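You operate a simulated robot arm through the tools that you are given. There is no shell and no other tool. Be economical: measure what you need, move in short steps, check, and stop when the job is done.

The job below is to be done with a simulated two-armed robot. You get a single attempt, and the scene is never put back.

Task
Sweep up the spilt grain and return it to its own box.
Fine: tell the box by the colour of its grain; green brush and green dustpan, put back where they lay. Set down upright: brush.

Only the result counts: the job must be done as asked and must still hold three seconds after the hand-in. Knocking over, shifting, dropping, spilling or breaking anything else fails it.

Robot
Two 7-joint arms with two-finger parallel grippers on one trunk, on a base that drives. Base frame: it is fixed to the floor where the robot stands at the start and does not move with it; the origin is under the middle of the robot, x ahead of it, y to its left, z up. Lengths are in mm, angles in degrees, forces in N, time in s.
The left shoulder is at the start at [50, 177, 1112], the right one opposite. With the tool pointing down near the work surface each hand reaches from about 220 to 700 mm from the robot's upright axis, wherever it stands, measured 20 degrees to its own side. Places, roughly: brush (16x5x8 cm) [500, -100, 800]; dustpan [500, -1000, 750]; left grain box [800, -700, 900]; right grain box [800, -1000, 900]; spilt grain on the bench [600, -600, 800]. Payload 3.43 kg a hand.
Tool frame (each hand has its own): the origin (TCP) lies between the finger pads and is the grasp point; the fingertips stand 34 mm ahead of it; z points along the fingers, y is the line along which they close. Largest opening 128 mm; finger width 24, thickness 12; the body of the gripper, 48 by 130 mm, starts 96 mm behind the TCP.
Orientation is told as [roll, pitch, yaw] about the base's x, y, z axes, in that order, counted from this pose: with the fingers straight down and closing along the base's y, the tool's x points along the base's -x, its y along +y and its z along -z.

Tools
- The arms move only by the tool arm_command. It takes "left_steps", "right_steps" or both (then of equal length, played together; a hand with none holds still); each is text: rows parted by semicolons, each of 7 numbers parted by spaces: the shift along the tool's x, y, z in m, then the turn, a rotation vector about the tool's x, y, z in degrees, then the finger opening in m, from 0 to 0.128. In form: tx ty tz ax ay az gripper; .... A call has 1 to 8 rows; each row shifts and turns the commanded pose from where the row before left it, along the tool's axes as they then stand. Rows are played at 5 a second. More than 50 mm and 8.6 degrees between two rows, or a gripper value outside its range, and nothing of the call is played. A pose out of reach is approached as far as the arm can. The call stops where the force on the tool passes 90 N (or 10 N more than at its start, if that is more) or the arm is blocked; 0.2 s more then pass. The fingers move at their own pace (about 108 mm/s each) and stop on an object; they squeeze with about 44 N. The grip force told is the motor's: it shows also when the fingers shut on nothing. Time passes only in rows, and 0.2 s behind the last, so rows that do not move let the fingers close. It gives the time, the measured TCP pose, the force on the tool (base axes), the opening and the grip force at its end, in the units of the frame above (readings bear some noise), with the torque about the TCP (base axes, N m) and any sound that the robot's microphone picked up.
- Cameras (640 x 400 px; columns grow to the right, rows downward): "scene" is now at [150.4, -41.4, 1279.4]; the picture's right is [-0.46, -0.89, 0.00], its down [-0.47, 0.24, -0.85] and it looks along [0.76, -0.39, -0.53] (base axes); focal length 214 px, centre (320, 200). "left" rides on the left gripper at [76, 11, -160] in its tool frame; the picture's right is [-0.15, 0.99, 0.00], its down [-0.88, -0.13, -0.46] and it looks along [-0.45, -0.07, 0.89] (tool axes); focal length 234 px, centre (320, 200). "right" rides on the right gripper at [76, -11, -160] in its tool frame; the picture's right is [0.15, 0.99, 0.00], its down [-0.88, 0.13, -0.46] and it looks along [-0.45, 0.07, 0.89] (tool axes); focal length 234 px, centre (320, 200).
- capture(camera): a new picture of that camera. It takes no simulated time.
- lift_body(by): slides the trunk up (or, below 0, down) by that many mm; the arms and the scene camera ride with it, the base frame stays. It gives what a move gives, with no picture.
- roll_base(legs): drives the robot by 1 to 6 legs, each [ahead, turn to the left] in mm and degrees, along the robot's own axes; the way and the turn of a leg run together, so that a leg with both is an arc; at most 1500 mm and 180 degrees a leg. The arms and the cameras ride along, it lands a little off, and it stops where it bumps. It gives what a move gives.
- pan_tilt(pan, tilt): turns the head with the scene camera to pan (to the left, within 80 degrees either way) and tilt (down, from -29 to 69), counted from straight ahead of the robot. It gives what a move gives.
- measure_at(camera, pixels): for up to 12 pixels [column, row] of the newest picture of that camera ("zoom" is the newest enlarged one), the place [x, y, z] in the base frame of the surface seen there, good to about 2 mm. It takes no simulated time.
- close_up(camera, box): a new picture of the part [left, top, right, bottom] of that camera's present view, enlarged. It takes no simulated time.
- finish_job(): hands the job in; it is judged then, once.

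Keep the steps short. Do not move on a guess: measure, check each grasp and each placing, and mend mistakes. In all there are 80 turns and 78 pictures (those below and enlarged ones count). Leave the grippers open and the arms clear of the work at the hand-in unless told otherwise, and finish with a single line.

The tools are called after "Request:" as name(argument=value, ...) on one line, values as JSON. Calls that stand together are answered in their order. arm_command: Moves the arms, as the interface text tells. Its arguments: {"type":"object","properties":{"left_steps":{"type":"string"},"right_steps":{"type":"string"}},"required":[]} The other tools are called the same way: lift_body (by) slides the trunk up or down; roll_base (legs) drives the base; pan_tilt (pan, tilt) turns the head that bears the scene camera; capture (camera) takes a picture; measure_at (camera, pixels) gives the place of the surface under pixels of a picture; close_up (camera, box) takes an enlarged picture of a part of a camera's view; finish_job () hands the job in.

At the start:

```text
time_s: 0.0
left_eef_pos: [371.8, -26.8, 1210.6]
left_tool_rot: [0.0, 0.0, -0.1]
left_contact_force: [-0.2, 0.2, -0.2]
left_moment: [0.01, 0.01, 0.0]
left_gripper_width: 128.2
left_finger_force: 0.1
right_eef_pos: [316.1, -464.0, 1274.7]
right_tool_rot: [0.0, -0.1, -0.1]
right_contact_force: [-0.4, -1.2, 0.1]
right_moment: [-0.03, 0.01, 0.0]
right_gripper_width: 127.9
right_finger_force: 0.0
trunk travel left (down, up): [-284.0, 117.0]
robot x, y, heading: [3.1, 2.0, -0.0]
head pan, tilt: [-27.1, 31.8]
```

scene: 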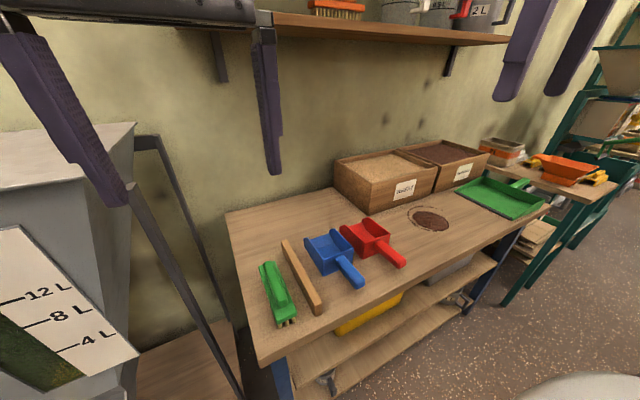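
right: 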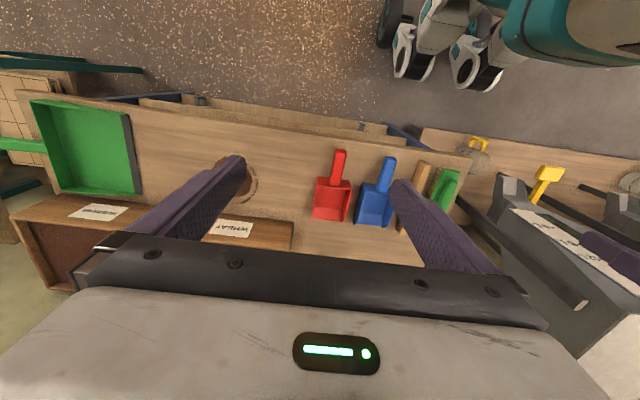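
left: 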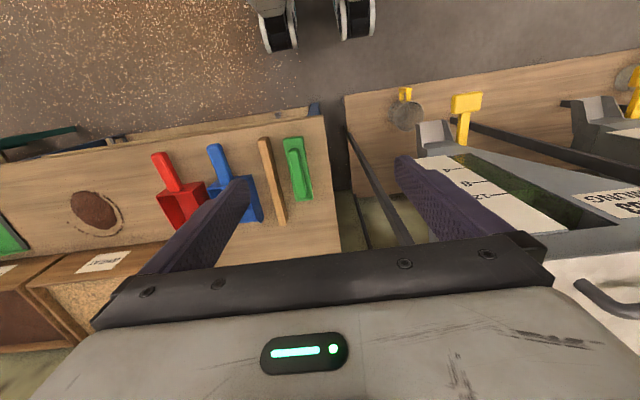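

The spill at (430,219) looks dark brown, like the grain in the right box. I'll enlarge the boxes with the spill, then the brush, to check colours and shapes.

Request:
close_up(camera="scene", box=[320, 120, 560, 270])

Request:
measure_at(camera="scene", pixels=[[430, 219], [412, 219], [450, 222], [430, 208], [432, 230], [268, 264], [292, 322], [284, 270], [505, 200], [470, 178], [546, 206], [520, 184]])

Request:
close_up(camera="scene", box=[220, 210, 420, 335])

```text
2.67 times, centred on (440, 195) of scene
```

zoom: 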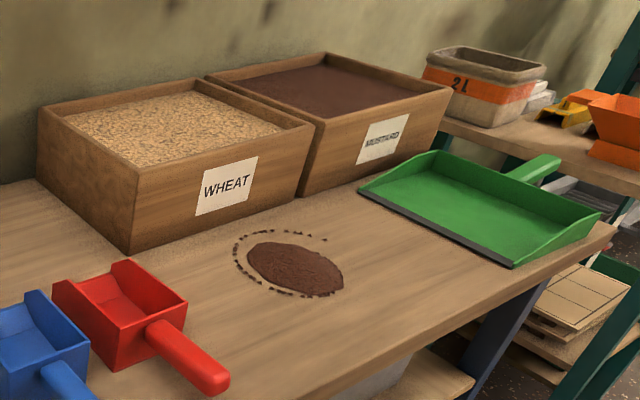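

```text
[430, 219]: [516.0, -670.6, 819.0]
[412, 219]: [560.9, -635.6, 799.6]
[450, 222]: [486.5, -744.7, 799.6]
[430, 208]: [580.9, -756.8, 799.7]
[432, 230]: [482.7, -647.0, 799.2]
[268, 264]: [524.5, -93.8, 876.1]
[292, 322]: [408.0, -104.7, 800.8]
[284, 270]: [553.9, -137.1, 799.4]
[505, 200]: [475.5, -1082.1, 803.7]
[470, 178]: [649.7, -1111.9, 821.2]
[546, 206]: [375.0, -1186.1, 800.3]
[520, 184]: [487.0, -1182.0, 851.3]
```

```text
3.20 times, centred on (320, 272) of scene
```

zoom: 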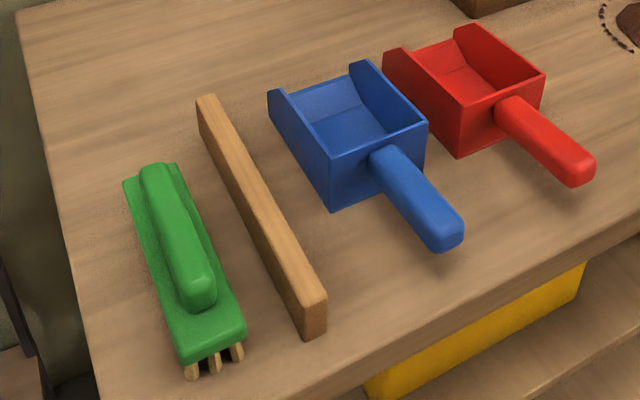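

The spill matches the right-hand box (dark mustard), and its heap is about 19 mm high. Next I'll measure the brush in the zoom picture: handle ends at (160,172) and (200,290), and the block corners.

Request:
measure_at(camera="zoom", pixels=[[158, 175], [180, 235], [198, 280], [130, 190], [182, 352], [240, 332], [188, 372], [236, 352], [205, 100], [310, 300], [300, 330], [70, 330]])

Request:
close_up(camera="left", box=[140, 120, 350, 250])

Request:
close_up(camera="scene", box=[440, 140, 600, 240])

Request:
measure_at(camera="zoom", pixels=[[80, 158], [308, 262], [90, 150], [180, 105], [430, 190], [300, 180], [290, 130], [355, 100], [340, 115], [310, 278], [120, 85], [75, 75]])

```text
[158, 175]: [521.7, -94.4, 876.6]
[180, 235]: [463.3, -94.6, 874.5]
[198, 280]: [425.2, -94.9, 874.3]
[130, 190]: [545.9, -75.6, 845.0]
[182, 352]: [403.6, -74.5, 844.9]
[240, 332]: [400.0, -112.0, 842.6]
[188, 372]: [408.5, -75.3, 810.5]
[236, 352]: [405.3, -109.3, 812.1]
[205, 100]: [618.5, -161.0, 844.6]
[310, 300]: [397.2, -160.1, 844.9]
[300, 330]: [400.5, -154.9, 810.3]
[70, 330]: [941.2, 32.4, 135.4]
```

```text
3.05 times, centred on (245, 185) of left
```

zoom: 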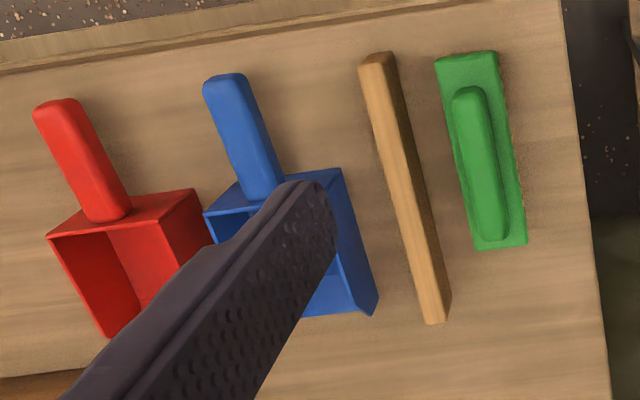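

```text
4.00 times, centred on (520, 190) of scene
```

zoom: 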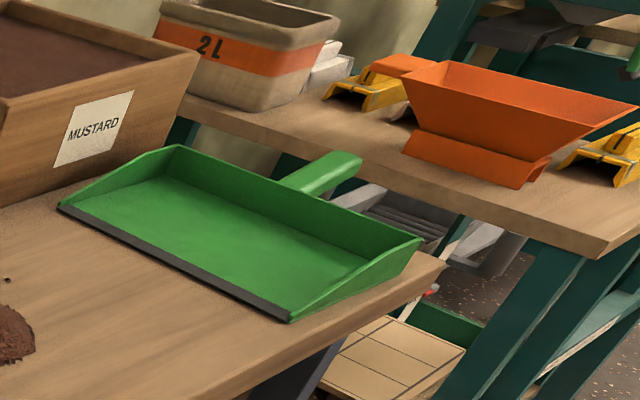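

```text
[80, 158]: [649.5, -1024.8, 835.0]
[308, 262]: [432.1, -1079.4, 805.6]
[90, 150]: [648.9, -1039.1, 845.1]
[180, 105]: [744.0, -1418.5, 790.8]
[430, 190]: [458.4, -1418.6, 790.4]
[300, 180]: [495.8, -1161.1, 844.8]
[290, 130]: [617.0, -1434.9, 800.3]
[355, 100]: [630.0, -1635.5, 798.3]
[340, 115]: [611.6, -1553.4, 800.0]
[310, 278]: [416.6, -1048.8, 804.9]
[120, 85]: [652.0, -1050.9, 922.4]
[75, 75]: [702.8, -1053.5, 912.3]
```

The brush lies along x: centre about (478,-94), handle top at z 876, block top at z 845. It stands upright on its bristles. I'll bring the left hand above it at z≈960 with the fingers at 60 mm, which keeps them clear of the wooden stick.

Request:
arm_command(left_steps="-0.0152 -0.0096 0.036 0 0 0 0.06;-0.0152 -0.0096 0.036 0 0 0 0.06;-0.0152 -0.0096 0.036 0 0 0 0.06;-0.0152 -0.0096 0.036 0 0 0 0.06;-0.0152 -0.0096 0.036 0 0 0 0.06;-0.0152 -0.0096 0.036 0 0 0 0.06;-0.0152 -0.0096 0.036 0 0 0 0.06;0 0 0 0 0 0 0.06")

Request:
capture(camera="left")

Request:
capture(camera="scene")

```text
time_s: 1.8
left_eef_pos: [477.1, -92.2, 955.8]
left_tool_rot: [0.1, 0.0, 0.0]
left_contact_force: [0.8, 0.5, 0.5]
left_moment: [0.01, 0.03, -0.05]
left_gripper_width: 59.9
left_finger_force: 0.1
right_eef_pos: [315.2, -463.6, 1274.4]
right_tool_rot: [-0.1, -0.1, 0.0]
right_contact_force: [-0.5, -1.1, 0.6]
right_moment: [-0.01, 0.02, -0.01]
right_gripper_width: 127.9
right_finger_force: 0.0
trunk travel left (down, up): [-284.0, 117.0]
robot x, y, heading: [1.9, 0.1, -0.2]
head pan, tilt: [-27.1, 31.8]
```

```text
70 pictures are left
```

left: 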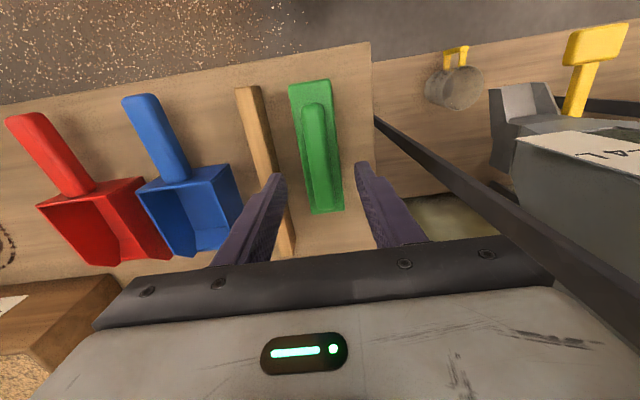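

```text
69 pictures are left
```

scene: 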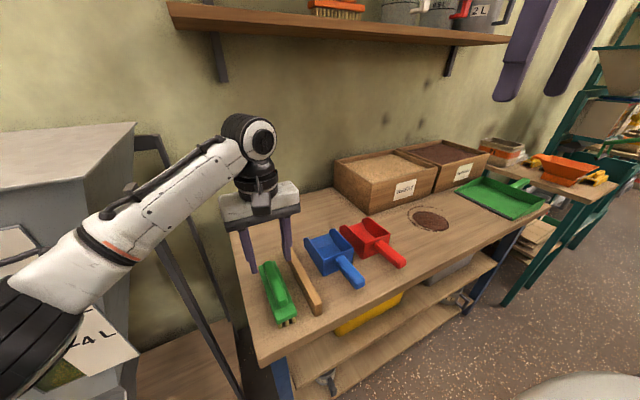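

The brush sits between the fingers. I'll confirm its exact extent with the left camera: handle ends (313,105) and (323,205), block corners (290,85), (327,82), (312,212), (343,209).

Request:
measure_at(camera="left", pixels=[[313, 108], [318, 150], [323, 200], [292, 86], [327, 84], [314, 210], [341, 207], [306, 150], [330, 150], [248, 92], [284, 235], [303, 150]])

```text
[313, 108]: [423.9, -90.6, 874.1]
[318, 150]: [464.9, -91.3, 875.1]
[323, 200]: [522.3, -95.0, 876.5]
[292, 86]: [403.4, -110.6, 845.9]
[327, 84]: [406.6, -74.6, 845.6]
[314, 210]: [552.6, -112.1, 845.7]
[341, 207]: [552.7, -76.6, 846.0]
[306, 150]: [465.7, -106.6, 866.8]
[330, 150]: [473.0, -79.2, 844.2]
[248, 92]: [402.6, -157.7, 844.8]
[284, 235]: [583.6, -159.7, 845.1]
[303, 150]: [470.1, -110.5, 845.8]
```

The brush centre is (478,-93.5), about 0.7° off in yaw. I'll descend to TCP z 882, with the tips 3 mm above the block, and close on the handle.

Request:
arm_command(left_steps="-0.001 -0.0015 0.037 0 0 0 0.06;0 0 0.036 0 0 0 0.06;0 0 0 0 0 0 0.06;0 0 0 0 0 0 0;0 0 0 0 0 0 0;0 0 0 0 0 0 0")

```text
time_s: 3.2
left_eef_pos: [477.2, -92.9, 884.5]
left_tool_rot: [0.0, 0.0, 0.1]
left_contact_force: [0.3, 0.1, -0.4]
left_moment: [-0.07, -0.15, -0.03]
left_gripper_width: 23.1
left_finger_force: 44.2
right_eef_pos: [316.1, -463.6, 1275.4]
right_tool_rot: [0.0, 0.0, 0.0]
right_contact_force: [-0.1, -0.4, 0.5]
right_moment: [-0.01, -0.01, 0.03]
right_gripper_width: 128.1
right_finger_force: 0.1
trunk travel left (down, up): [-284.0, 117.0]
robot x, y, heading: [-3.4, -1.4, 0.1]
head pan, tilt: [-27.1, 31.8]
```

The grip holds at 23 mm and 44 N. While the bristles rested on the bench the TCP was at z 884.5, which I'll use as the reference for setting it back. Now I'll lift and draw it back.

Request:
arm_command(left_steps="0 0 -0.03 0 0 0 0;0 0 -0.04 0 0 0 0;0.01 0 -0.04 0 0 0 0;0.02 0 -0.04 0 0 0 0;0.02 0 -0.04 0 0 0 0;0.02 0 -0.03 0 0 0 0;0.02 0 -0.02 0 0 0 0;0 0 0 0 0 0 0")

Request:
capture(camera="scene")

```text
time_s: 5.0
left_eef_pos: [389.9, -95.2, 1123.2]
left_tool_rot: [0.0, 0.0, 0.0]
left_contact_force: [-0.1, 0.1, -0.3]
left_moment: [-0.02, 0.01, -0.01]
left_gripper_width: 0.2
left_finger_force: 33.1
right_eef_pos: [315.4, -464.6, 1274.2]
right_tool_rot: [0.0, 0.0, 0.0]
right_contact_force: [0.2, -1.1, -0.7]
right_moment: [-0.03, -0.06, 0.0]
right_gripper_width: 128.0
right_finger_force: 0.1
trunk travel left (down, up): [-284.0, 117.0]
robot x, y, heading: [1.4, -0.7, -0.1]
head pan, tilt: [-27.1, 31.8]
```

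```text
68 pictures are left
```

scene: 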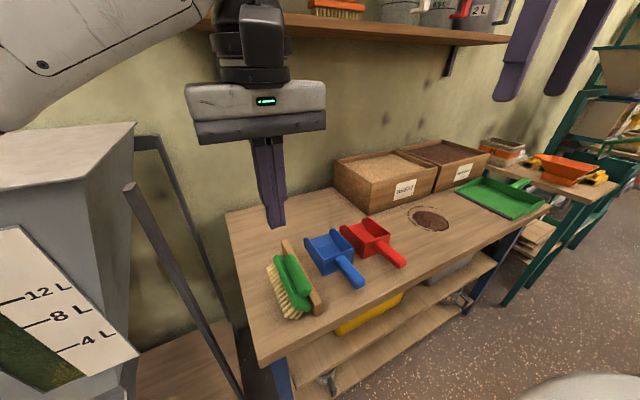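

The handle slipped out and the brush tipped over, with its bristles facing left. I'll look closely and re-measure.

Request:
close_up(camera="scene", box=[240, 220, 368, 340])

Request:
capture(camera="left")

```text
3.33 times, centred on (304, 280) of scene
```

zoom: 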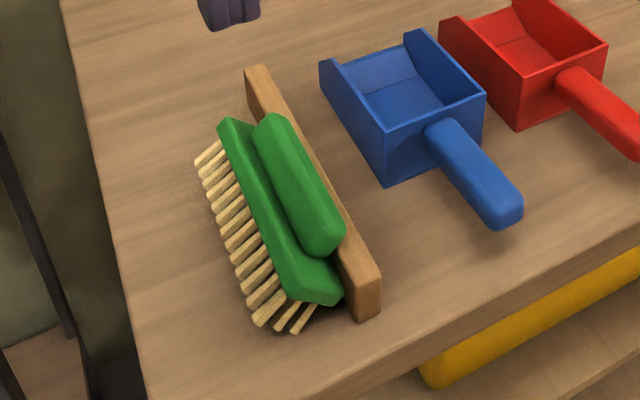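

```text
66 pictures are left
```

left: 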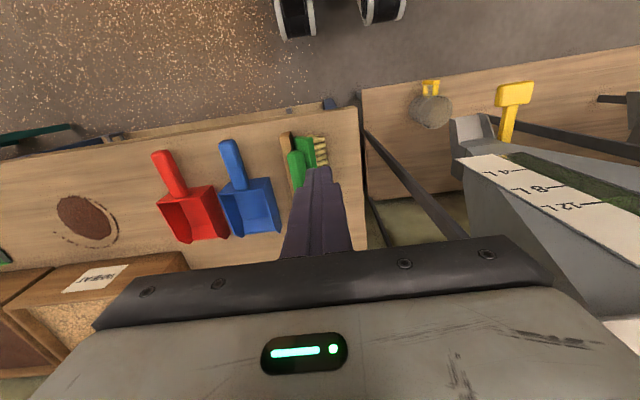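

The brush leans with its handle side against the wooden stick. I'll measure the brush and check whether the stick moved.

Request:
measure_at(camera="zoom", pixels=[[268, 118], [295, 180], [325, 240], [232, 122], [250, 190], [290, 285], [325, 290], [205, 165], [268, 315], [255, 72], [365, 275], [255, 250]])

```text
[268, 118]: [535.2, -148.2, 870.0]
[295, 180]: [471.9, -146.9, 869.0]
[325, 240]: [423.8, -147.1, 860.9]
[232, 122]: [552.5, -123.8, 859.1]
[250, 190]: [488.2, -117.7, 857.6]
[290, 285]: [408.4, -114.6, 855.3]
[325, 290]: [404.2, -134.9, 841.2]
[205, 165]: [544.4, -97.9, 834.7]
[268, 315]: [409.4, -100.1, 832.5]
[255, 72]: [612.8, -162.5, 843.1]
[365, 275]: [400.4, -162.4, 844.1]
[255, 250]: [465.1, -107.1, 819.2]
```

The brush is rolled about 43° to the right, leaning on the stick, and the stick hardly moved. I plan to straddle the handle with tips above the stick top (z 845) and push it gently left until it is upright. Then I'll regrip deeper, on the block's straight sides. First I'll move above it.

Request:
arm_command(left_steps="-0.022 -0.0088 0.03 0 0 0 0.07;-0.022 -0.0088 0.03 0 0 0 0.07;-0.022 -0.0088 0.04 0 0 0 0.07;-0.022 -0.0088 0.04 0 0 0 0.07;0 0 0.02 0 0 0 0.07;0 0 0 0 0 0 0.07")

Request:
close_up(camera="left", box=[160, 40, 416, 260])

```text
time_s: 6.4
left_eef_pos: [487.8, -123.3, 967.6]
left_tool_rot: [0.2, -0.4, 1.1]
left_contact_force: [-0.1, -0.2, -0.3]
left_moment: [0.03, -0.03, -0.01]
left_gripper_width: 70.0
left_finger_force: 0.1
right_eef_pos: [315.4, -463.2, 1274.2]
right_tool_rot: [0.0, 0.1, 0.0]
right_contact_force: [0.7, 0.4, 0.1]
right_moment: [0.0, -0.05, 0.01]
right_gripper_width: 127.7
right_finger_force: 0.0
trunk travel left (down, up): [-284.0, 117.0]
robot x, y, heading: [-1.6, -3.2, -0.5]
head pan, tilt: [-27.1, 31.8]
```

```text
1.82 times, centred on (288, 150) of left
```

zoom: 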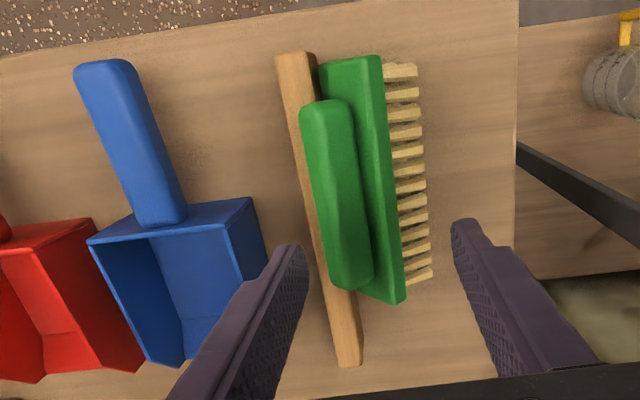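

The pose landed about 10 mm off the command. I'll let it settle and re-read, and measure the tilted brush and the stick.

Request:
arm_command(left_steps="0 0 0 0 0 0 0.07;0 0 0 0 0 0 0.07")

Request:
close_up(camera="left", box=[160, 40, 416, 260])

Request:
measure_at(camera="zoom", pixels=[[318, 115], [335, 200], [350, 275], [350, 75], [370, 65], [398, 290], [415, 80], [425, 270], [295, 65], [350, 355], [135, 80], [240, 205]])

```text
time_s: 7.0
left_eef_pos: [487.0, -124.1, 965.9]
left_tool_rot: [0.0, -0.1, 1.1]
left_contact_force: [-0.6, -0.1, -0.5]
left_moment: [0.01, 0.0, 0.0]
left_gripper_width: 70.0
left_finger_force: 0.0
right_eef_pos: [315.2, -462.7, 1275.5]
right_tool_rot: [0.0, 0.0, 0.0]
right_contact_force: [-0.4, 0.6, 0.2]
right_moment: [0.0, -0.02, 0.0]
right_gripper_width: 128.2
right_finger_force: 0.1
trunk travel left (down, up): [-284.0, 117.0]
robot x, y, heading: [-0.8, -1.8, -0.1]
head pan, tilt: [-27.1, 31.8]
```

```text
1.82 times, centred on (288, 150) of left
```

zoom: 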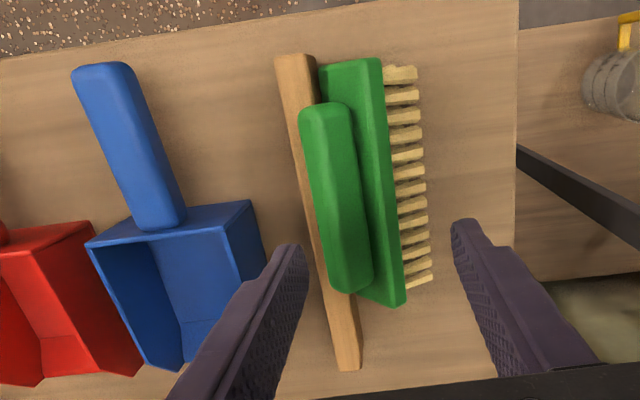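

```text
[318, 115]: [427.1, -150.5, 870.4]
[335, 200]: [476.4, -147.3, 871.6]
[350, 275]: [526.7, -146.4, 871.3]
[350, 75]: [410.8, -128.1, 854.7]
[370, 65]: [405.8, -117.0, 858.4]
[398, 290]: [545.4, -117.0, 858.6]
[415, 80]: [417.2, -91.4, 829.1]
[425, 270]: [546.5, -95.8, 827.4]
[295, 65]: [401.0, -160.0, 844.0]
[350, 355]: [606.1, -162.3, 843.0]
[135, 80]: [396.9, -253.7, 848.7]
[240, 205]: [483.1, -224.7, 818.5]
```

Handle top line is y≈-148 at z 871, the block's left edge y -117, the stick centre y -161. I'll correct the pose to (478,-131) and lower to TCP z 888, with tips at 854, straddling the handle.

Request:
arm_command(left_steps="0.009 -0.007 0.02 0 0 1.1 0.07;0 0 0.03 0 0 0 0.07;0 0 0.028 0 0 0 0.07;0 0 0 0 0 0 0.07")

Request:
capture(camera="scene")

```text
time_s: 8.2
left_eef_pos: [493.3, -114.0, 889.0]
left_tool_rot: [0.7, -0.9, 2.0]
left_contact_force: [0.4, 1.1, 0.1]
left_moment: [0.04, 0.02, 0.0]
left_gripper_width: 70.2
left_finger_force: 0.1
right_eef_pos: [315.6, -464.0, 1273.4]
right_tool_rot: [0.1, 0.0, 0.1]
right_contact_force: [0.1, 0.7, -0.6]
right_moment: [-0.02, 0.01, -0.01]
right_gripper_width: 127.4
right_finger_force: 0.0
trunk travel left (down, up): [-284.0, 117.0]
robot x, y, heading: [0.0, 1.3, 0.1]
head pan, tilt: [-27.1, 31.8]
stopped in row 4 (left hand): the arm was blocked; the commanded pose is now the measured one
```

```text
63 pictures are left
```

scene: 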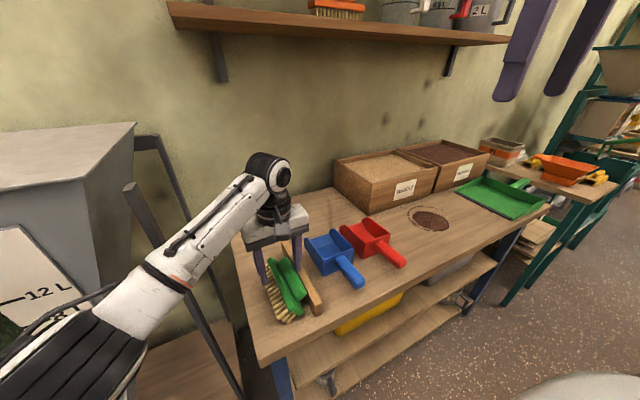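

The arm can't go further across its body; it is a joint limit, since the contact force is only 1 N. I'll check where the right finger is relative to the handle before retreating.

Request:
close_up(camera="left", box=[200, 40, 456, 260])

Request:
close_up(camera="scene", box=[230, 200, 358, 330])

```text
1.82 times, centred on (328, 150) of left
```

zoom: 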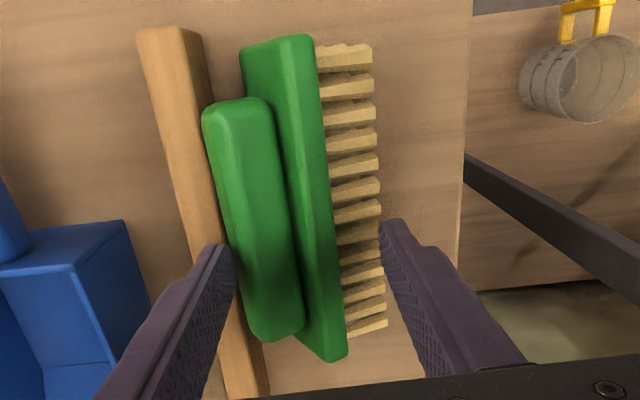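

```text
3.08 times, centred on (294, 265) of scene
```

zoom: 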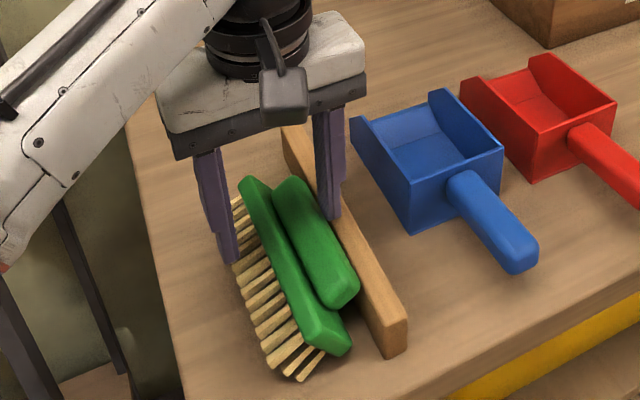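

The right finger is already outside the handle (zoom at (330,215)). I'll push gently left 36 mm in small rows and then look.

Request:
arm_command(left_steps="0 0.006 0 0 0 0.3 0.07;0 0.006 0 0 0 0.3 0.07;0 0.006 0 0 0 0.3 0.07;0 0.006 0 0 0 0.3 0.07;0 0.006 0 0 0 0.3 0.07;0 0.006 0 0 0 0.3 0.07;0 0 0 0 0 0 0.07")

Request:
close_up(camera="left", box=[200, 40, 456, 260])

```text
time_s: 9.8
left_eef_pos: [490.4, -80.7, 891.7]
left_tool_rot: [0.6, -0.9, -0.2]
left_contact_force: [-0.2, 0.1, -0.5]
left_moment: [0.02, 0.0, 0.01]
left_gripper_width: 70.1
left_finger_force: 0.0
right_eef_pos: [315.4, -462.8, 1273.8]
right_tool_rot: [0.0, 0.1, 0.0]
right_contact_force: [-0.1, -0.6, 0.4]
right_moment: [0.02, -0.03, 0.0]
right_gripper_width: 127.9
right_finger_force: 0.1
trunk travel left (down, up): [-284.0, 117.0]
robot x, y, heading: [0.3, -2.7, -0.2]
head pan, tilt: [-27.1, 31.8]
```

```text
1.82 times, centred on (328, 150) of left
```

zoom: 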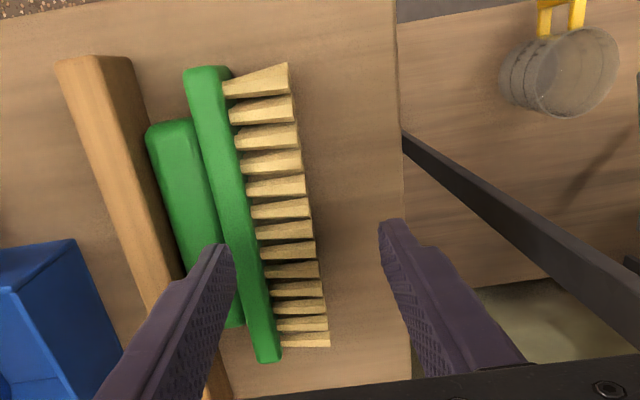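

The finger rode over the handle, and the brush now lies fully on its side with the bristles facing left. I'll raise the hand away and measure again before planning the righting.

Request:
arm_command(left_steps="0 0 -0.04 0 0 0 0.07;0 0 -0.04 0 0 0 0.07;0.02 0.01 -0.04 0 0 0 0.07;0.03 0.01 -0.03 0 0 0 0.07;0.03 0.01 -0.03 0 0 0 0.07;0.03 0.01 -0.03 0 0 0 0.07;0 0 0 0 0 0 0.07")

Request:
close_up(camera="scene", box=[230, 220, 358, 330])

Request:
measure_at(camera="zoom", pixels=[[330, 200], [300, 120], [350, 250], [250, 120], [350, 320], [280, 180], [310, 250], [200, 200], [260, 300], [290, 80], [420, 290], [400, 320]])

```text
time_s: 11.4
left_eef_pos: [375.5, -41.5, 1101.1]
left_tool_rot: [0.6, -0.8, -0.2]
left_contact_force: [0.0, -1.0, -0.4]
left_moment: [-0.01, 0.0, 0.01]
left_gripper_width: 70.1
left_finger_force: 0.0
right_eef_pos: [315.7, -463.7, 1275.3]
right_tool_rot: [0.0, 0.1, 0.0]
right_contact_force: [0.0, 0.9, 0.6]
right_moment: [0.0, -0.01, 0.03]
right_gripper_width: 127.9
right_finger_force: 0.0
trunk travel left (down, up): [-284.0, 117.0]
robot x, y, heading: [-2.3, 1.6, 0.1]
head pan, tilt: [-27.1, 31.8]
```

```text
3.64 times, centred on (294, 275) of scene
```

zoom: 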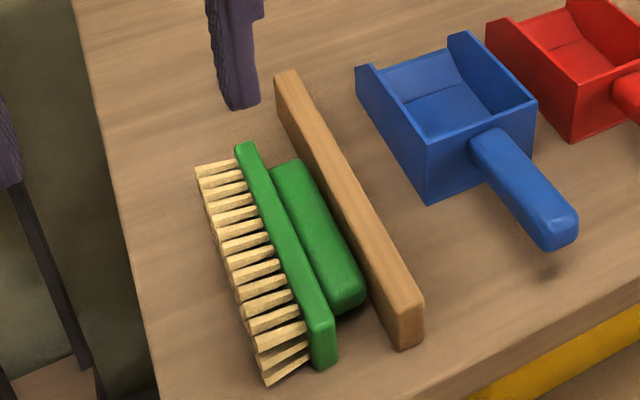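

```text
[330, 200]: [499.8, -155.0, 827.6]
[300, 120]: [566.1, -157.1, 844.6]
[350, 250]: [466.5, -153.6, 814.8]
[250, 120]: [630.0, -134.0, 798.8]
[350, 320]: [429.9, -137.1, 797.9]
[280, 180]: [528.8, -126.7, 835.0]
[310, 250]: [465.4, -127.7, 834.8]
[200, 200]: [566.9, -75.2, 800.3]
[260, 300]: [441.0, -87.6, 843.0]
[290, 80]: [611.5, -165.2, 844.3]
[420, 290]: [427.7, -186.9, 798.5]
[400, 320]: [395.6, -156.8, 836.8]
```

The brush lies on its side: handle y≈-121…-150 at z 810–835, and the stick's left face is at y -154. I'll regrasp it by the handle ends with the hand turned, then right it in the air, but the left arm needs the robot further right. I'll look right to see that the way is free.

Request:
pan_tilt(pan=-80, tilt=30)

Request:
capture(camera="scene")

```text
time_s: 12.6
left_eef_pos: [374.9, -41.1, 1100.6]
left_tool_rot: [0.5, -0.8, -0.1]
left_contact_force: [0.5, 0.3, 0.0]
left_moment: [-0.02, -0.03, 0.0]
left_gripper_width: 70.0
left_finger_force: 0.1
right_eef_pos: [315.1, -463.5, 1274.5]
right_tool_rot: [0.0, 0.0, 0.0]
right_contact_force: [0.6, 0.4, -0.1]
right_moment: [0.01, 0.0, -0.01]
right_gripper_width: 128.2
right_finger_force: 0.1
trunk travel left (down, up): [-284.0, 117.0]
robot x, y, heading: [3.6, 0.3, 0.1]
head pan, tilt: [-80.0, 30.0]
```

```text
58 pictures are left
```

scene: 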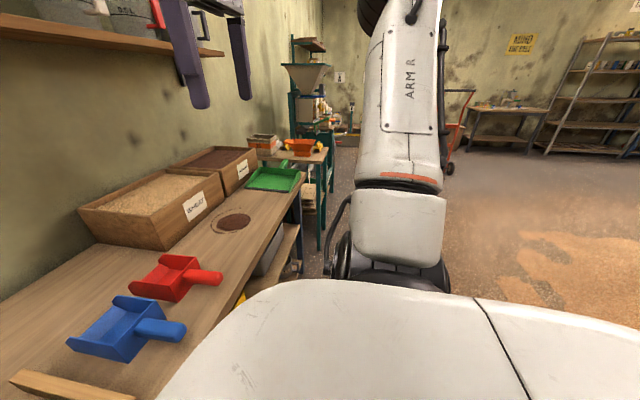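

The floor to the right is free. I'll turn right, drive 250 mm and turn back.

Request:
roll_base(legs=[[0, -90], [250, 0], [0, 90]])

Request:
pan_tilt(pan=0, tilt=45)

Request:
capture(camera="scene")

Request:
capture(camera="left")

```text
time_s: 22.2
left_eef_pos: [361.8, -304.5, 1100.7]
left_tool_rot: [0.5, -0.8, -2.9]
left_contact_force: [0.1, 0.2, 0.3]
left_moment: [0.0, 0.02, -0.02]
left_gripper_width: 70.0
left_finger_force: 0.0
right_eef_pos: [281.7, -724.3, 1274.6]
right_tool_rot: [-0.1, -0.1, -2.7]
right_contact_force: [0.7, -0.2, -0.4]
right_moment: [0.02, -0.01, 0.02]
right_gripper_width: 128.1
right_finger_force: 0.0
trunk travel left (down, up): [-284.0, 117.0]
robot x, y, heading: [-9.5, -244.9, -2.6]
head pan, tilt: [-80.0, 30.0]
```

```text
time_s: 23.7
left_eef_pos: [362.6, -304.1, 1100.7]
left_tool_rot: [0.5, -0.9, -2.9]
left_contact_force: [-0.1, 0.4, -0.2]
left_moment: [0.0, -0.02, 0.0]
left_gripper_width: 70.1
left_finger_force: 0.2
right_eef_pos: [282.8, -724.1, 1275.0]
right_tool_rot: [0.0, -0.1, -2.7]
right_contact_force: [1.1, 0.3, -0.4]
right_moment: [-0.04, 0.02, 0.0]
right_gripper_width: 128.3
right_finger_force: 0.1
trunk travel left (down, up): [-284.0, 117.0]
robot x, y, heading: [-8.9, -248.1, -2.8]
head pan, tilt: [0.0, 45.0]
```

```text
57 pictures are left
```

scene: 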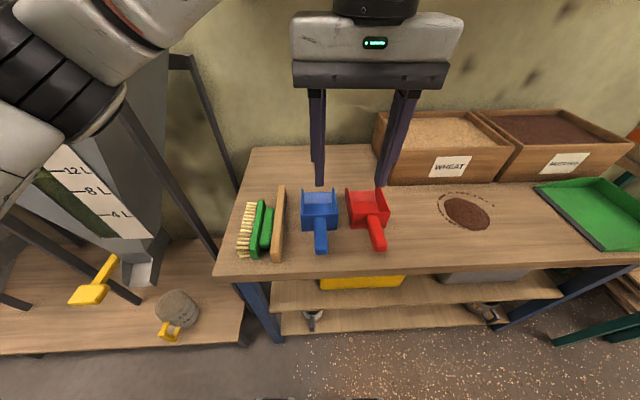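

```text
56 pictures are left
```

left: 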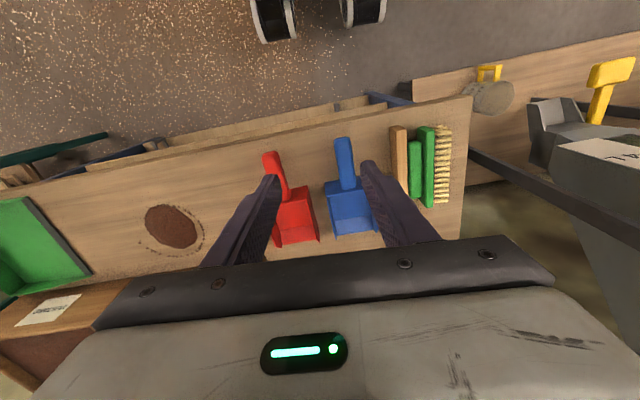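

Now I'll turn the left hand to yaw -90 in place, well above the bench (it needs +87° about tool z).

Request:
arm_command(left_steps="0 0 0 0 0 8.5 0.128;0 0 0 0 0 8.5 0.128;0 0 0 0 0 8.5 0.128;0 0 0 0 0 8.5 0.128;0 0 0 0 0 8.5 0.128;0 0 0 0 0 8.5 0.128;0 0 0 0 0 8.5 0.128;0 0 0 0 0 8.5 0.128")

Request:
arm_command(left_steps="0 0 0 0 0 8.5 0.128;0 0 0 0 0 8.5 0.128;0 0 0 0 0 2 0.128;0 0 0 0 0 0 0.128")

```text
time_s: 25.5
left_eef_pos: [362.2, -303.8, 1100.7]
left_tool_rot: [1.1, 0.2, -71.1]
left_contact_force: [0.2, 0.3, -0.5]
left_moment: [0.02, -0.02, 0.0]
left_gripper_width: 128.0
left_finger_force: 0.1
right_eef_pos: [283.2, -723.5, 1274.7]
right_tool_rot: [0.0, 0.1, -2.8]
right_contact_force: [0.5, -0.6, 0.1]
right_moment: [-0.01, -0.04, -0.02]
right_gripper_width: 127.8
right_finger_force: 0.0
trunk travel left (down, up): [-284.0, 117.0]
robot x, y, heading: [-11.0, -247.0, -2.9]
head pan, tilt: [0.0, 45.0]
```

```text
time_s: 26.5
left_eef_pos: [363.1, -304.3, 1099.9]
left_tool_rot: [0.8, 0.5, -90.0]
left_contact_force: [0.6, 0.2, -0.3]
left_moment: [-0.02, 0.01, 0.0]
left_gripper_width: 128.0
left_finger_force: 0.1
right_eef_pos: [282.2, -723.3, 1273.3]
right_tool_rot: [0.1, -0.1, -2.8]
right_contact_force: [-0.1, -0.7, 0.0]
right_moment: [0.03, -0.04, -0.01]
right_gripper_width: 128.3
right_finger_force: 0.1
trunk travel left (down, up): [-284.0, 117.0]
robot x, y, heading: [-11.4, -247.8, -2.8]
head pan, tilt: [0.0, 45.0]
```

The hand is at yaw -90, so tool x = +y and tool y = +x. I'll measure the lying brush's handle exactly.

Request:
close_up(camera="scene", box=[210, 170, 338, 270])

Request:
close_up(camera="left", box=[0, 0, 640, 400])

```text
4.00 times, centred on (274, 220) of scene
```

zoom: 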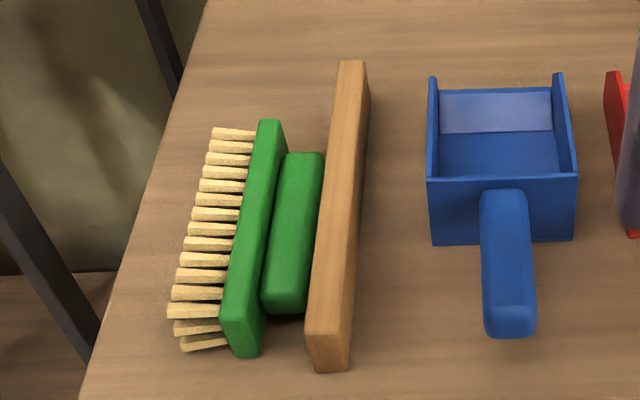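

```text
1.00 times, centred on (320, 200) of left (not enlarged: the box is as wide or as high as the picture)
```

zoom: 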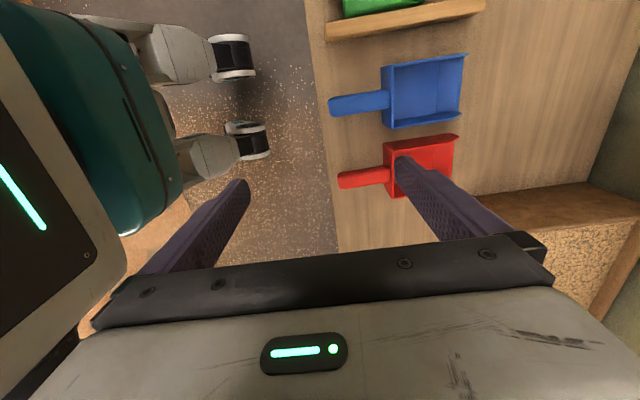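

Request:
measure_at(camera="scene", pixels=[[283.75, 225], [280.75, 246.25], [285.75, 209], [280, 246], [277.5, 227.5], [289, 220], [273, 230], [269, 251], [277.3, 202], [294, 207.5], [289, 248], [281, 241]])

```text
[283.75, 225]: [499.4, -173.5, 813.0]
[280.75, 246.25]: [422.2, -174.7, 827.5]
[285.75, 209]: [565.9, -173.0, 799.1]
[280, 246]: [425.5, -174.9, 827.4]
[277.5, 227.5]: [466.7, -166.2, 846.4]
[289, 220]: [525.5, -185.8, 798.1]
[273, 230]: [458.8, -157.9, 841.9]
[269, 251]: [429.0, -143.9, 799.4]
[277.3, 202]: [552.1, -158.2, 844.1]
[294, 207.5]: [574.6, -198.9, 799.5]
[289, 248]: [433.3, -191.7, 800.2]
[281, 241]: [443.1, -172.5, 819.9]
```

My conversion was off: the enlarged box starts at column 194. I'll redo it with the right pixels.

Request:
measure_at(camera="scene", pixels=[[267.75, 225], [264.5, 244], [269.5, 210], [266, 209.5], [272, 215], [271, 232], [260, 220], [254, 250], [261.5, 202], [278, 200], [273, 240], [264, 247.5]])

```text
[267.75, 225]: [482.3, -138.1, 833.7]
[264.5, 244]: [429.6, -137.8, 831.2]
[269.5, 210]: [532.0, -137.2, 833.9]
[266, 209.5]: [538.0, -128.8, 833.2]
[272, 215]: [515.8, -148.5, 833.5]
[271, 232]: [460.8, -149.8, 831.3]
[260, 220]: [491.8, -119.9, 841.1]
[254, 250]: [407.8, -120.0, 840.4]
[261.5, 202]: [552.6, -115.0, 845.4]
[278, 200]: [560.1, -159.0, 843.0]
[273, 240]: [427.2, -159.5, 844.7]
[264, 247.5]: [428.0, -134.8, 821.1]
```

The handle spans x 424–540, y -123…-151, z 810–834, so its centre is (481,-137). I'll bring the hand above it at z 960.

Request:
arm_command(left_steps="0.0278 0.0197 0.0233 0 0 0 0.128;0.0278 0.0197 0.0233 0 0 0 0.128;0.0278 0.0197 0.0233 0 0 0 0.128;0.0278 0.0197 0.0233 0 0 0 0.128;0.0278 0.0197 0.0233 0 0 0 0.128;0.0278 0.0197 0.0233 0 0 0 0.128;0 0 0 0 0 0 0.128;0 0 0 0 0 0 0.128")

Request:
capture(camera="left")

```text
time_s: 28.3
left_eef_pos: [484.4, -134.2, 961.7]
left_tool_rot: [0.9, 0.5, -89.9]
left_contact_force: [0.4, -0.6, 0.6]
left_moment: [-0.01, -0.03, 0.0]
left_gripper_width: 128.2
left_finger_force: 0.1
right_eef_pos: [283.8, -723.7, 1275.0]
right_tool_rot: [0.0, 0.0, -2.7]
right_contact_force: [-0.6, 0.7, -0.2]
right_moment: [-0.02, -0.01, -0.01]
right_gripper_width: 128.1
right_finger_force: 0.0
trunk travel left (down, up): [-284.0, 117.0]
robot x, y, heading: [-12.7, -242.9, -2.7]
head pan, tilt: [0.0, 45.0]
```

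```text
53 pictures are left
```

left: 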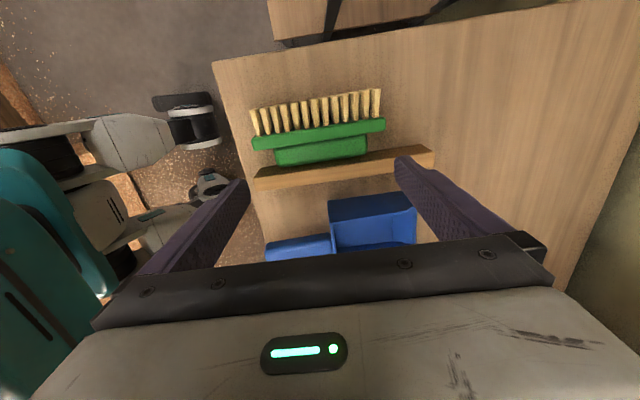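

Request:
measure_at(camera="left", pixels=[[280, 152], [320, 147], [360, 142], [277, 160], [366, 150], [275, 152], [367, 142], [320, 159], [320, 138], [260, 173], [320, 168], [425, 153]])

```text
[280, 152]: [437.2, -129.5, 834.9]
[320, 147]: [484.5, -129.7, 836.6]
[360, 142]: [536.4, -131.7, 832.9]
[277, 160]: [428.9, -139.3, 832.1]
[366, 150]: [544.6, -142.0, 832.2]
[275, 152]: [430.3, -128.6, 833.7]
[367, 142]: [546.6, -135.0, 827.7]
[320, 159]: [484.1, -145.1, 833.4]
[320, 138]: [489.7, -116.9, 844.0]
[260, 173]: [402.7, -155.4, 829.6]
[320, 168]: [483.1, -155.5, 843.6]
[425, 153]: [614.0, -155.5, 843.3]
```

The handle spans x≈425–546 (121 mm, just under the 128 mm opening) with y centre -137. I'll align to (485,-137.5), lower until the tips are just above it, and check.

Request:
arm_command(left_steps="-0.0033 0.0006 0.02 -0.5 -0.9 0 0.128;0 0 0.03 0 0 0 0.128;0 0 0.028 0 0 0 0.128;0 0 0 0 0 0 0.128;0 0 0 0 0 0 0.128")

Request:
capture(camera="left")

Request:
close_up(camera="scene", box=[194, 150, 354, 250])

```text
time_s: 29.5
left_eef_pos: [487.1, -138.7, 886.6]
left_tool_rot: [1.4, -0.3, -89.9]
left_contact_force: [0.0, 0.5, 1.3]
left_moment: [0.0, -0.02, 0.02]
left_gripper_width: 127.8
left_finger_force: 0.0
right_eef_pos: [281.5, -723.4, 1274.1]
right_tool_rot: [0.0, 0.1, -2.7]
right_contact_force: [0.5, 0.1, -0.1]
right_moment: [0.0, 0.01, 0.04]
right_gripper_width: 128.1
right_finger_force: 0.0
trunk travel left (down, up): [-284.0, 117.0]
robot x, y, heading: [-9.5, -244.4, -2.9]
head pan, tilt: [0.0, 45.0]
```

```text
52 pictures are left
```

left: 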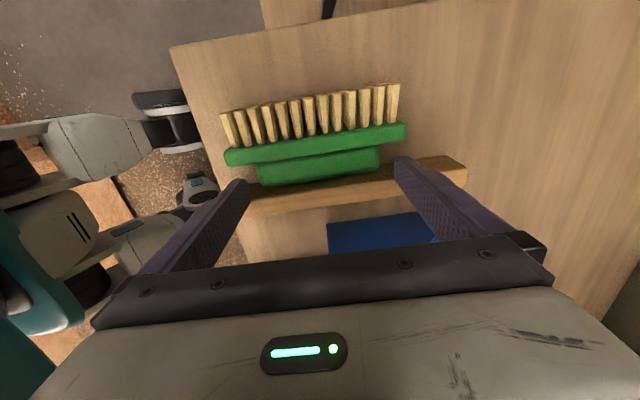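

```text
4.00 times, centred on (274, 200) of scene
```

zoom: 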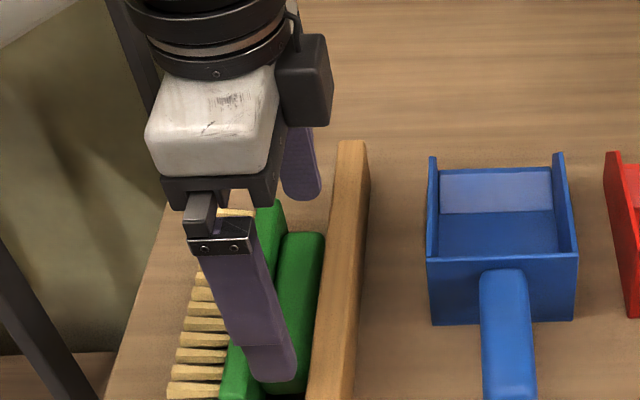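

The orientation is 1.4° off, and I now know which axis corrects it. The left gap (px 250 vs 252) is smaller than the right (386 vs 394), so I'll shift 2 mm toward -x and lower to z 864.

Request:
arm_command(left_steps="0.001 -0.0025 0 1.4 0.3 0 0.128;0 0 0 0 0 0 0.128;0 0 0.012 0 0 0 0.128;0 0 0.01 0 0 0 0.128;0 0 0 0 0 0 0.128")

Request:
capture(camera="left")

```text
time_s: 30.7
left_eef_pos: [481.5, -138.2, 861.6]
left_tool_rot: [-0.1, 0.0, -89.9]
left_contact_force: [0.1, 0.2, -0.1]
left_moment: [-0.01, 0.02, 0.01]
left_gripper_width: 128.0
left_finger_force: 0.1
right_eef_pos: [281.9, -723.5, 1274.4]
right_tool_rot: [0.0, 0.0, -2.7]
right_contact_force: [0.0, -1.6, 0.1]
right_moment: [0.03, 0.01, 0.02]
right_gripper_width: 128.0
right_finger_force: 0.1
trunk travel left (down, up): [-284.0, 117.0]
robot x, y, heading: [-7.7, -248.4, -2.9]
head pan, tilt: [0.0, 45.0]
```

```text
50 pictures are left
```

left: 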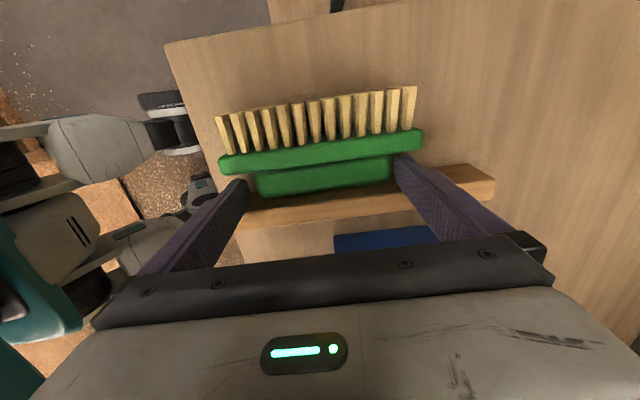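

The tips straddle the handle, with the gap slightly smaller at the right. I'll go down another 19 mm with +1 mm in x, then close.

Request:
arm_command(left_steps="0 0.001 0.01 0 0 0 0.128;0 0 0.009 0 0 0 0.128;0 0 0 0 0 0 0.128;0 0 0 0 0 0 0.05;0 0 0 0 0 0 0.05;0 0 0 0 0 0 0.05")

Request:
capture(camera="left")

```text
time_s: 32.1
left_eef_pos: [483.5, -137.5, 844.5]
left_tool_rot: [-0.1, -0.1, -89.9]
left_contact_force: [0.2, -0.6, -0.4]
left_moment: [-0.02, 0.0, 0.0]
left_gripper_width: 119.3
left_finger_force: 44.1
right_eef_pos: [282.6, -723.5, 1274.5]
right_tool_rot: [0.0, 0.0, -2.7]
right_contact_force: [-0.2, 0.6, 0.3]
right_moment: [0.01, -0.02, -0.03]
right_gripper_width: 127.7
right_finger_force: 0.0
trunk travel left (down, up): [-284.0, 117.0]
robot x, y, heading: [-7.2, -242.9, -2.7]
head pan, tilt: [0.0, 45.0]
```

```text
49 pictures are left
```

left: 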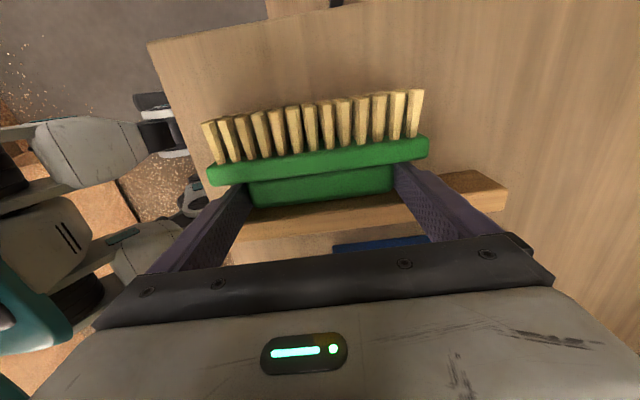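

It is gripped at 119 mm and 44 N. I'll lift slowly and check that it comes along.

Request:
arm_command(left_steps="0 0 -0.005 0 0 0 0.05;0 0 -0.01 0 0 0 0.05;0 0 -0.012 0 0 0 0.05;0 0 -0.015 0 0 0 0.05;0 0 -0.015 0 0 0 0.05;0 0 -0.015 0 0 0 0.05;0 0 -0.015 0 0 0 0.05;0 0 0 0 0 0 0.05")

Request:
capture(camera="left")

```text
time_s: 33.9
left_eef_pos: [483.5, -137.5, 931.9]
left_tool_rot: [0.0, -0.1, -89.9]
left_contact_force: [0.4, -0.4, -2.3]
left_moment: [-0.05, -0.01, -0.01]
left_gripper_width: 119.3
left_finger_force: 43.6
right_eef_pos: [282.3, -724.6, 1275.0]
right_tool_rot: [0.1, 0.1, -2.8]
right_contact_force: [-0.3, 0.7, -0.2]
right_moment: [-0.01, 0.02, -0.02]
right_gripper_width: 127.9
right_finger_force: 0.0
trunk travel left (down, up): [-284.0, 117.0]
robot x, y, heading: [-10.6, -244.6, -2.9]
head pan, tilt: [0.0, 45.0]
```

```text
48 pictures are left
```

left: 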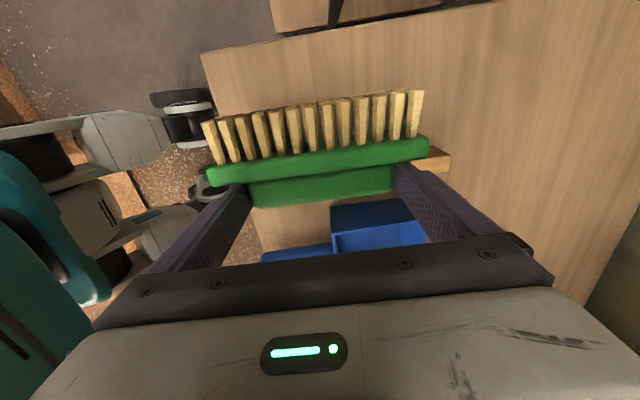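

The brush is firmly held this way: it moves rigidly with the hand and weighs about 2.3 N. I'll lift it and turn the hand back to yaw 0, so I can later tip it upright with the hand pointing forward over the bench's front edge.

Request:
arm_command(left_steps="0 0 -0.02 0 0 0 0.05;0 0 -0.02 0 0 -8 0.05;0 0 -0.025 0 0 -8 0.05;0 0 -0.025 0 0 -8 0.05;0 0 -0.025 0 0 -8 0.05;0 0 -0.025 0 0 -8 0.05;0 0 -0.025 0 0 -8 0.05;0 0 -0.02 0 0 -8 0.05")

Request:
arm_command(left_steps="0 0 0 0 0 -8 0.05;0 0 0 0 0 -8 0.05;0 0 0 0 0 -8 0.05;0 0 0 0 0 -8 0.05;0.03 0 0 0 0 0 0.05;0.03 0 0 0 0 0 0.05;0.03 0 0 0 0 0 0.05;0 0 0 0 0 0 0.05")

Request:
capture(camera="scene")

```text
time_s: 35.7
left_eef_pos: [481.6, -139.0, 1114.8]
left_tool_rot: [-0.1, -0.1, -33.7]
left_contact_force: [-1.0, 0.7, -1.7]
left_moment: [-0.01, -0.05, 0.01]
left_gripper_width: 119.1
left_finger_force: 44.0
right_eef_pos: [282.6, -724.3, 1273.3]
right_tool_rot: [0.0, 0.0, -2.7]
right_contact_force: [-0.7, -0.9, -0.6]
right_moment: [-0.01, 0.01, -0.01]
right_gripper_width: 128.0
right_finger_force: 0.0
trunk travel left (down, up): [-284.0, 117.0]
robot x, y, heading: [-9.1, -243.3, -2.7]
head pan, tilt: [0.0, 45.0]
```

```text
time_s: 37.5
left_eef_pos: [395.4, -138.4, 1116.9]
left_tool_rot: [-0.1, -0.1, -1.8]
left_contact_force: [0.4, 0.4, -0.9]
left_moment: [0.03, -0.04, 0.0]
left_gripper_width: 119.5
left_finger_force: 43.7
right_eef_pos: [282.3, -723.4, 1274.7]
right_tool_rot: [0.0, 0.0, -2.7]
right_contact_force: [0.8, -0.1, 0.0]
right_moment: [-0.01, 0.01, -0.01]
right_gripper_width: 128.1
right_finger_force: 0.1
trunk travel left (down, up): [-284.0, 117.0]
robot x, y, heading: [-10.1, -241.3, -2.6]
head pan, tilt: [0.0, 45.0]
```

```text
47 pictures are left
```

scene: 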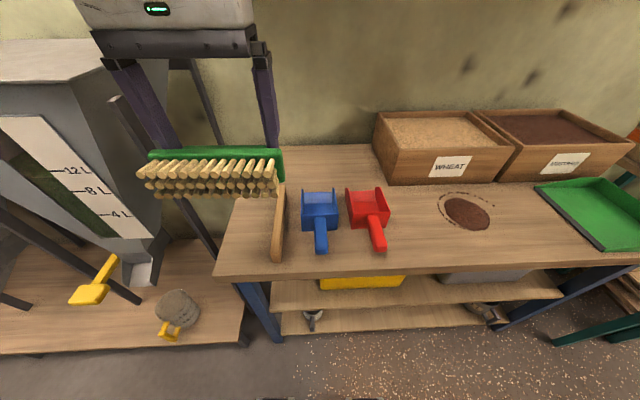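

The brush hangs with bristles toward the robot. Stick and scoops look untouched. Now I'll drive right about 705 mm to y≈-950.

Request:
roll_base(legs=[[0, -87.4], [705, 0], [0, 90]])

Request:
pan_tilt(pan=0, tilt=45)

Request:
capture(camera="scene")

```text
time_s: 48.8
left_eef_pos: [417.3, -809.3, 1118.0]
left_tool_rot: [-0.1, 0.0, 3.2]
left_contact_force: [0.2, -0.5, -2.1]
left_moment: [-0.03, -0.04, 0.0]
left_gripper_width: 119.1
left_finger_force: 44.1
right_eef_pos: [358.9, -1402.0, 1273.9]
right_tool_rot: [0.0, -0.1, 2.4]
right_contact_force: [0.3, -0.5, 0.1]
right_moment: [0.0, -0.01, -0.01]
right_gripper_width: 128.1
right_finger_force: 0.0
trunk travel left (down, up): [-284.0, 117.0]
robot x, y, heading: [26.9, -952.4, 2.4]
head pan, tilt: [0.0, 45.0]
```

```text
time_s: 49.4
left_eef_pos: [418.2, -809.2, 1118.3]
left_tool_rot: [-0.1, 0.0, 3.1]
left_contact_force: [0.7, -0.1, -1.5]
left_moment: [0.0, -0.05, -0.01]
left_gripper_width: 119.0
left_finger_force: 44.3
right_eef_pos: [358.5, -1402.7, 1274.3]
right_tool_rot: [0.0, 0.0, 2.4]
right_contact_force: [-0.6, -0.3, 0.3]
right_moment: [0.02, -0.01, 0.03]
right_gripper_width: 128.0
right_finger_force: 0.1
trunk travel left (down, up): [-284.0, 117.0]
robot x, y, heading: [23.1, -957.5, 2.3]
head pan, tilt: [0.0, 45.0]
```

```text
46 pictures are left
```

scene: 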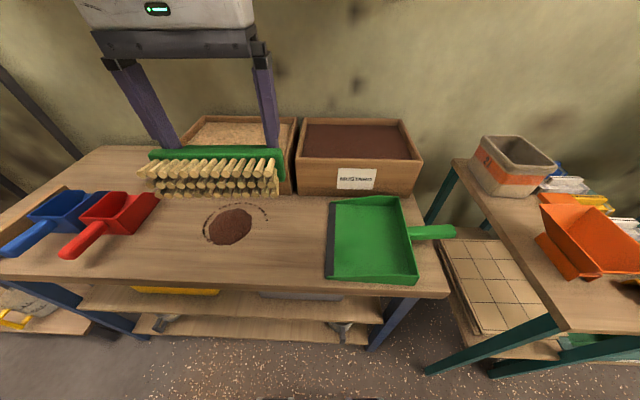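

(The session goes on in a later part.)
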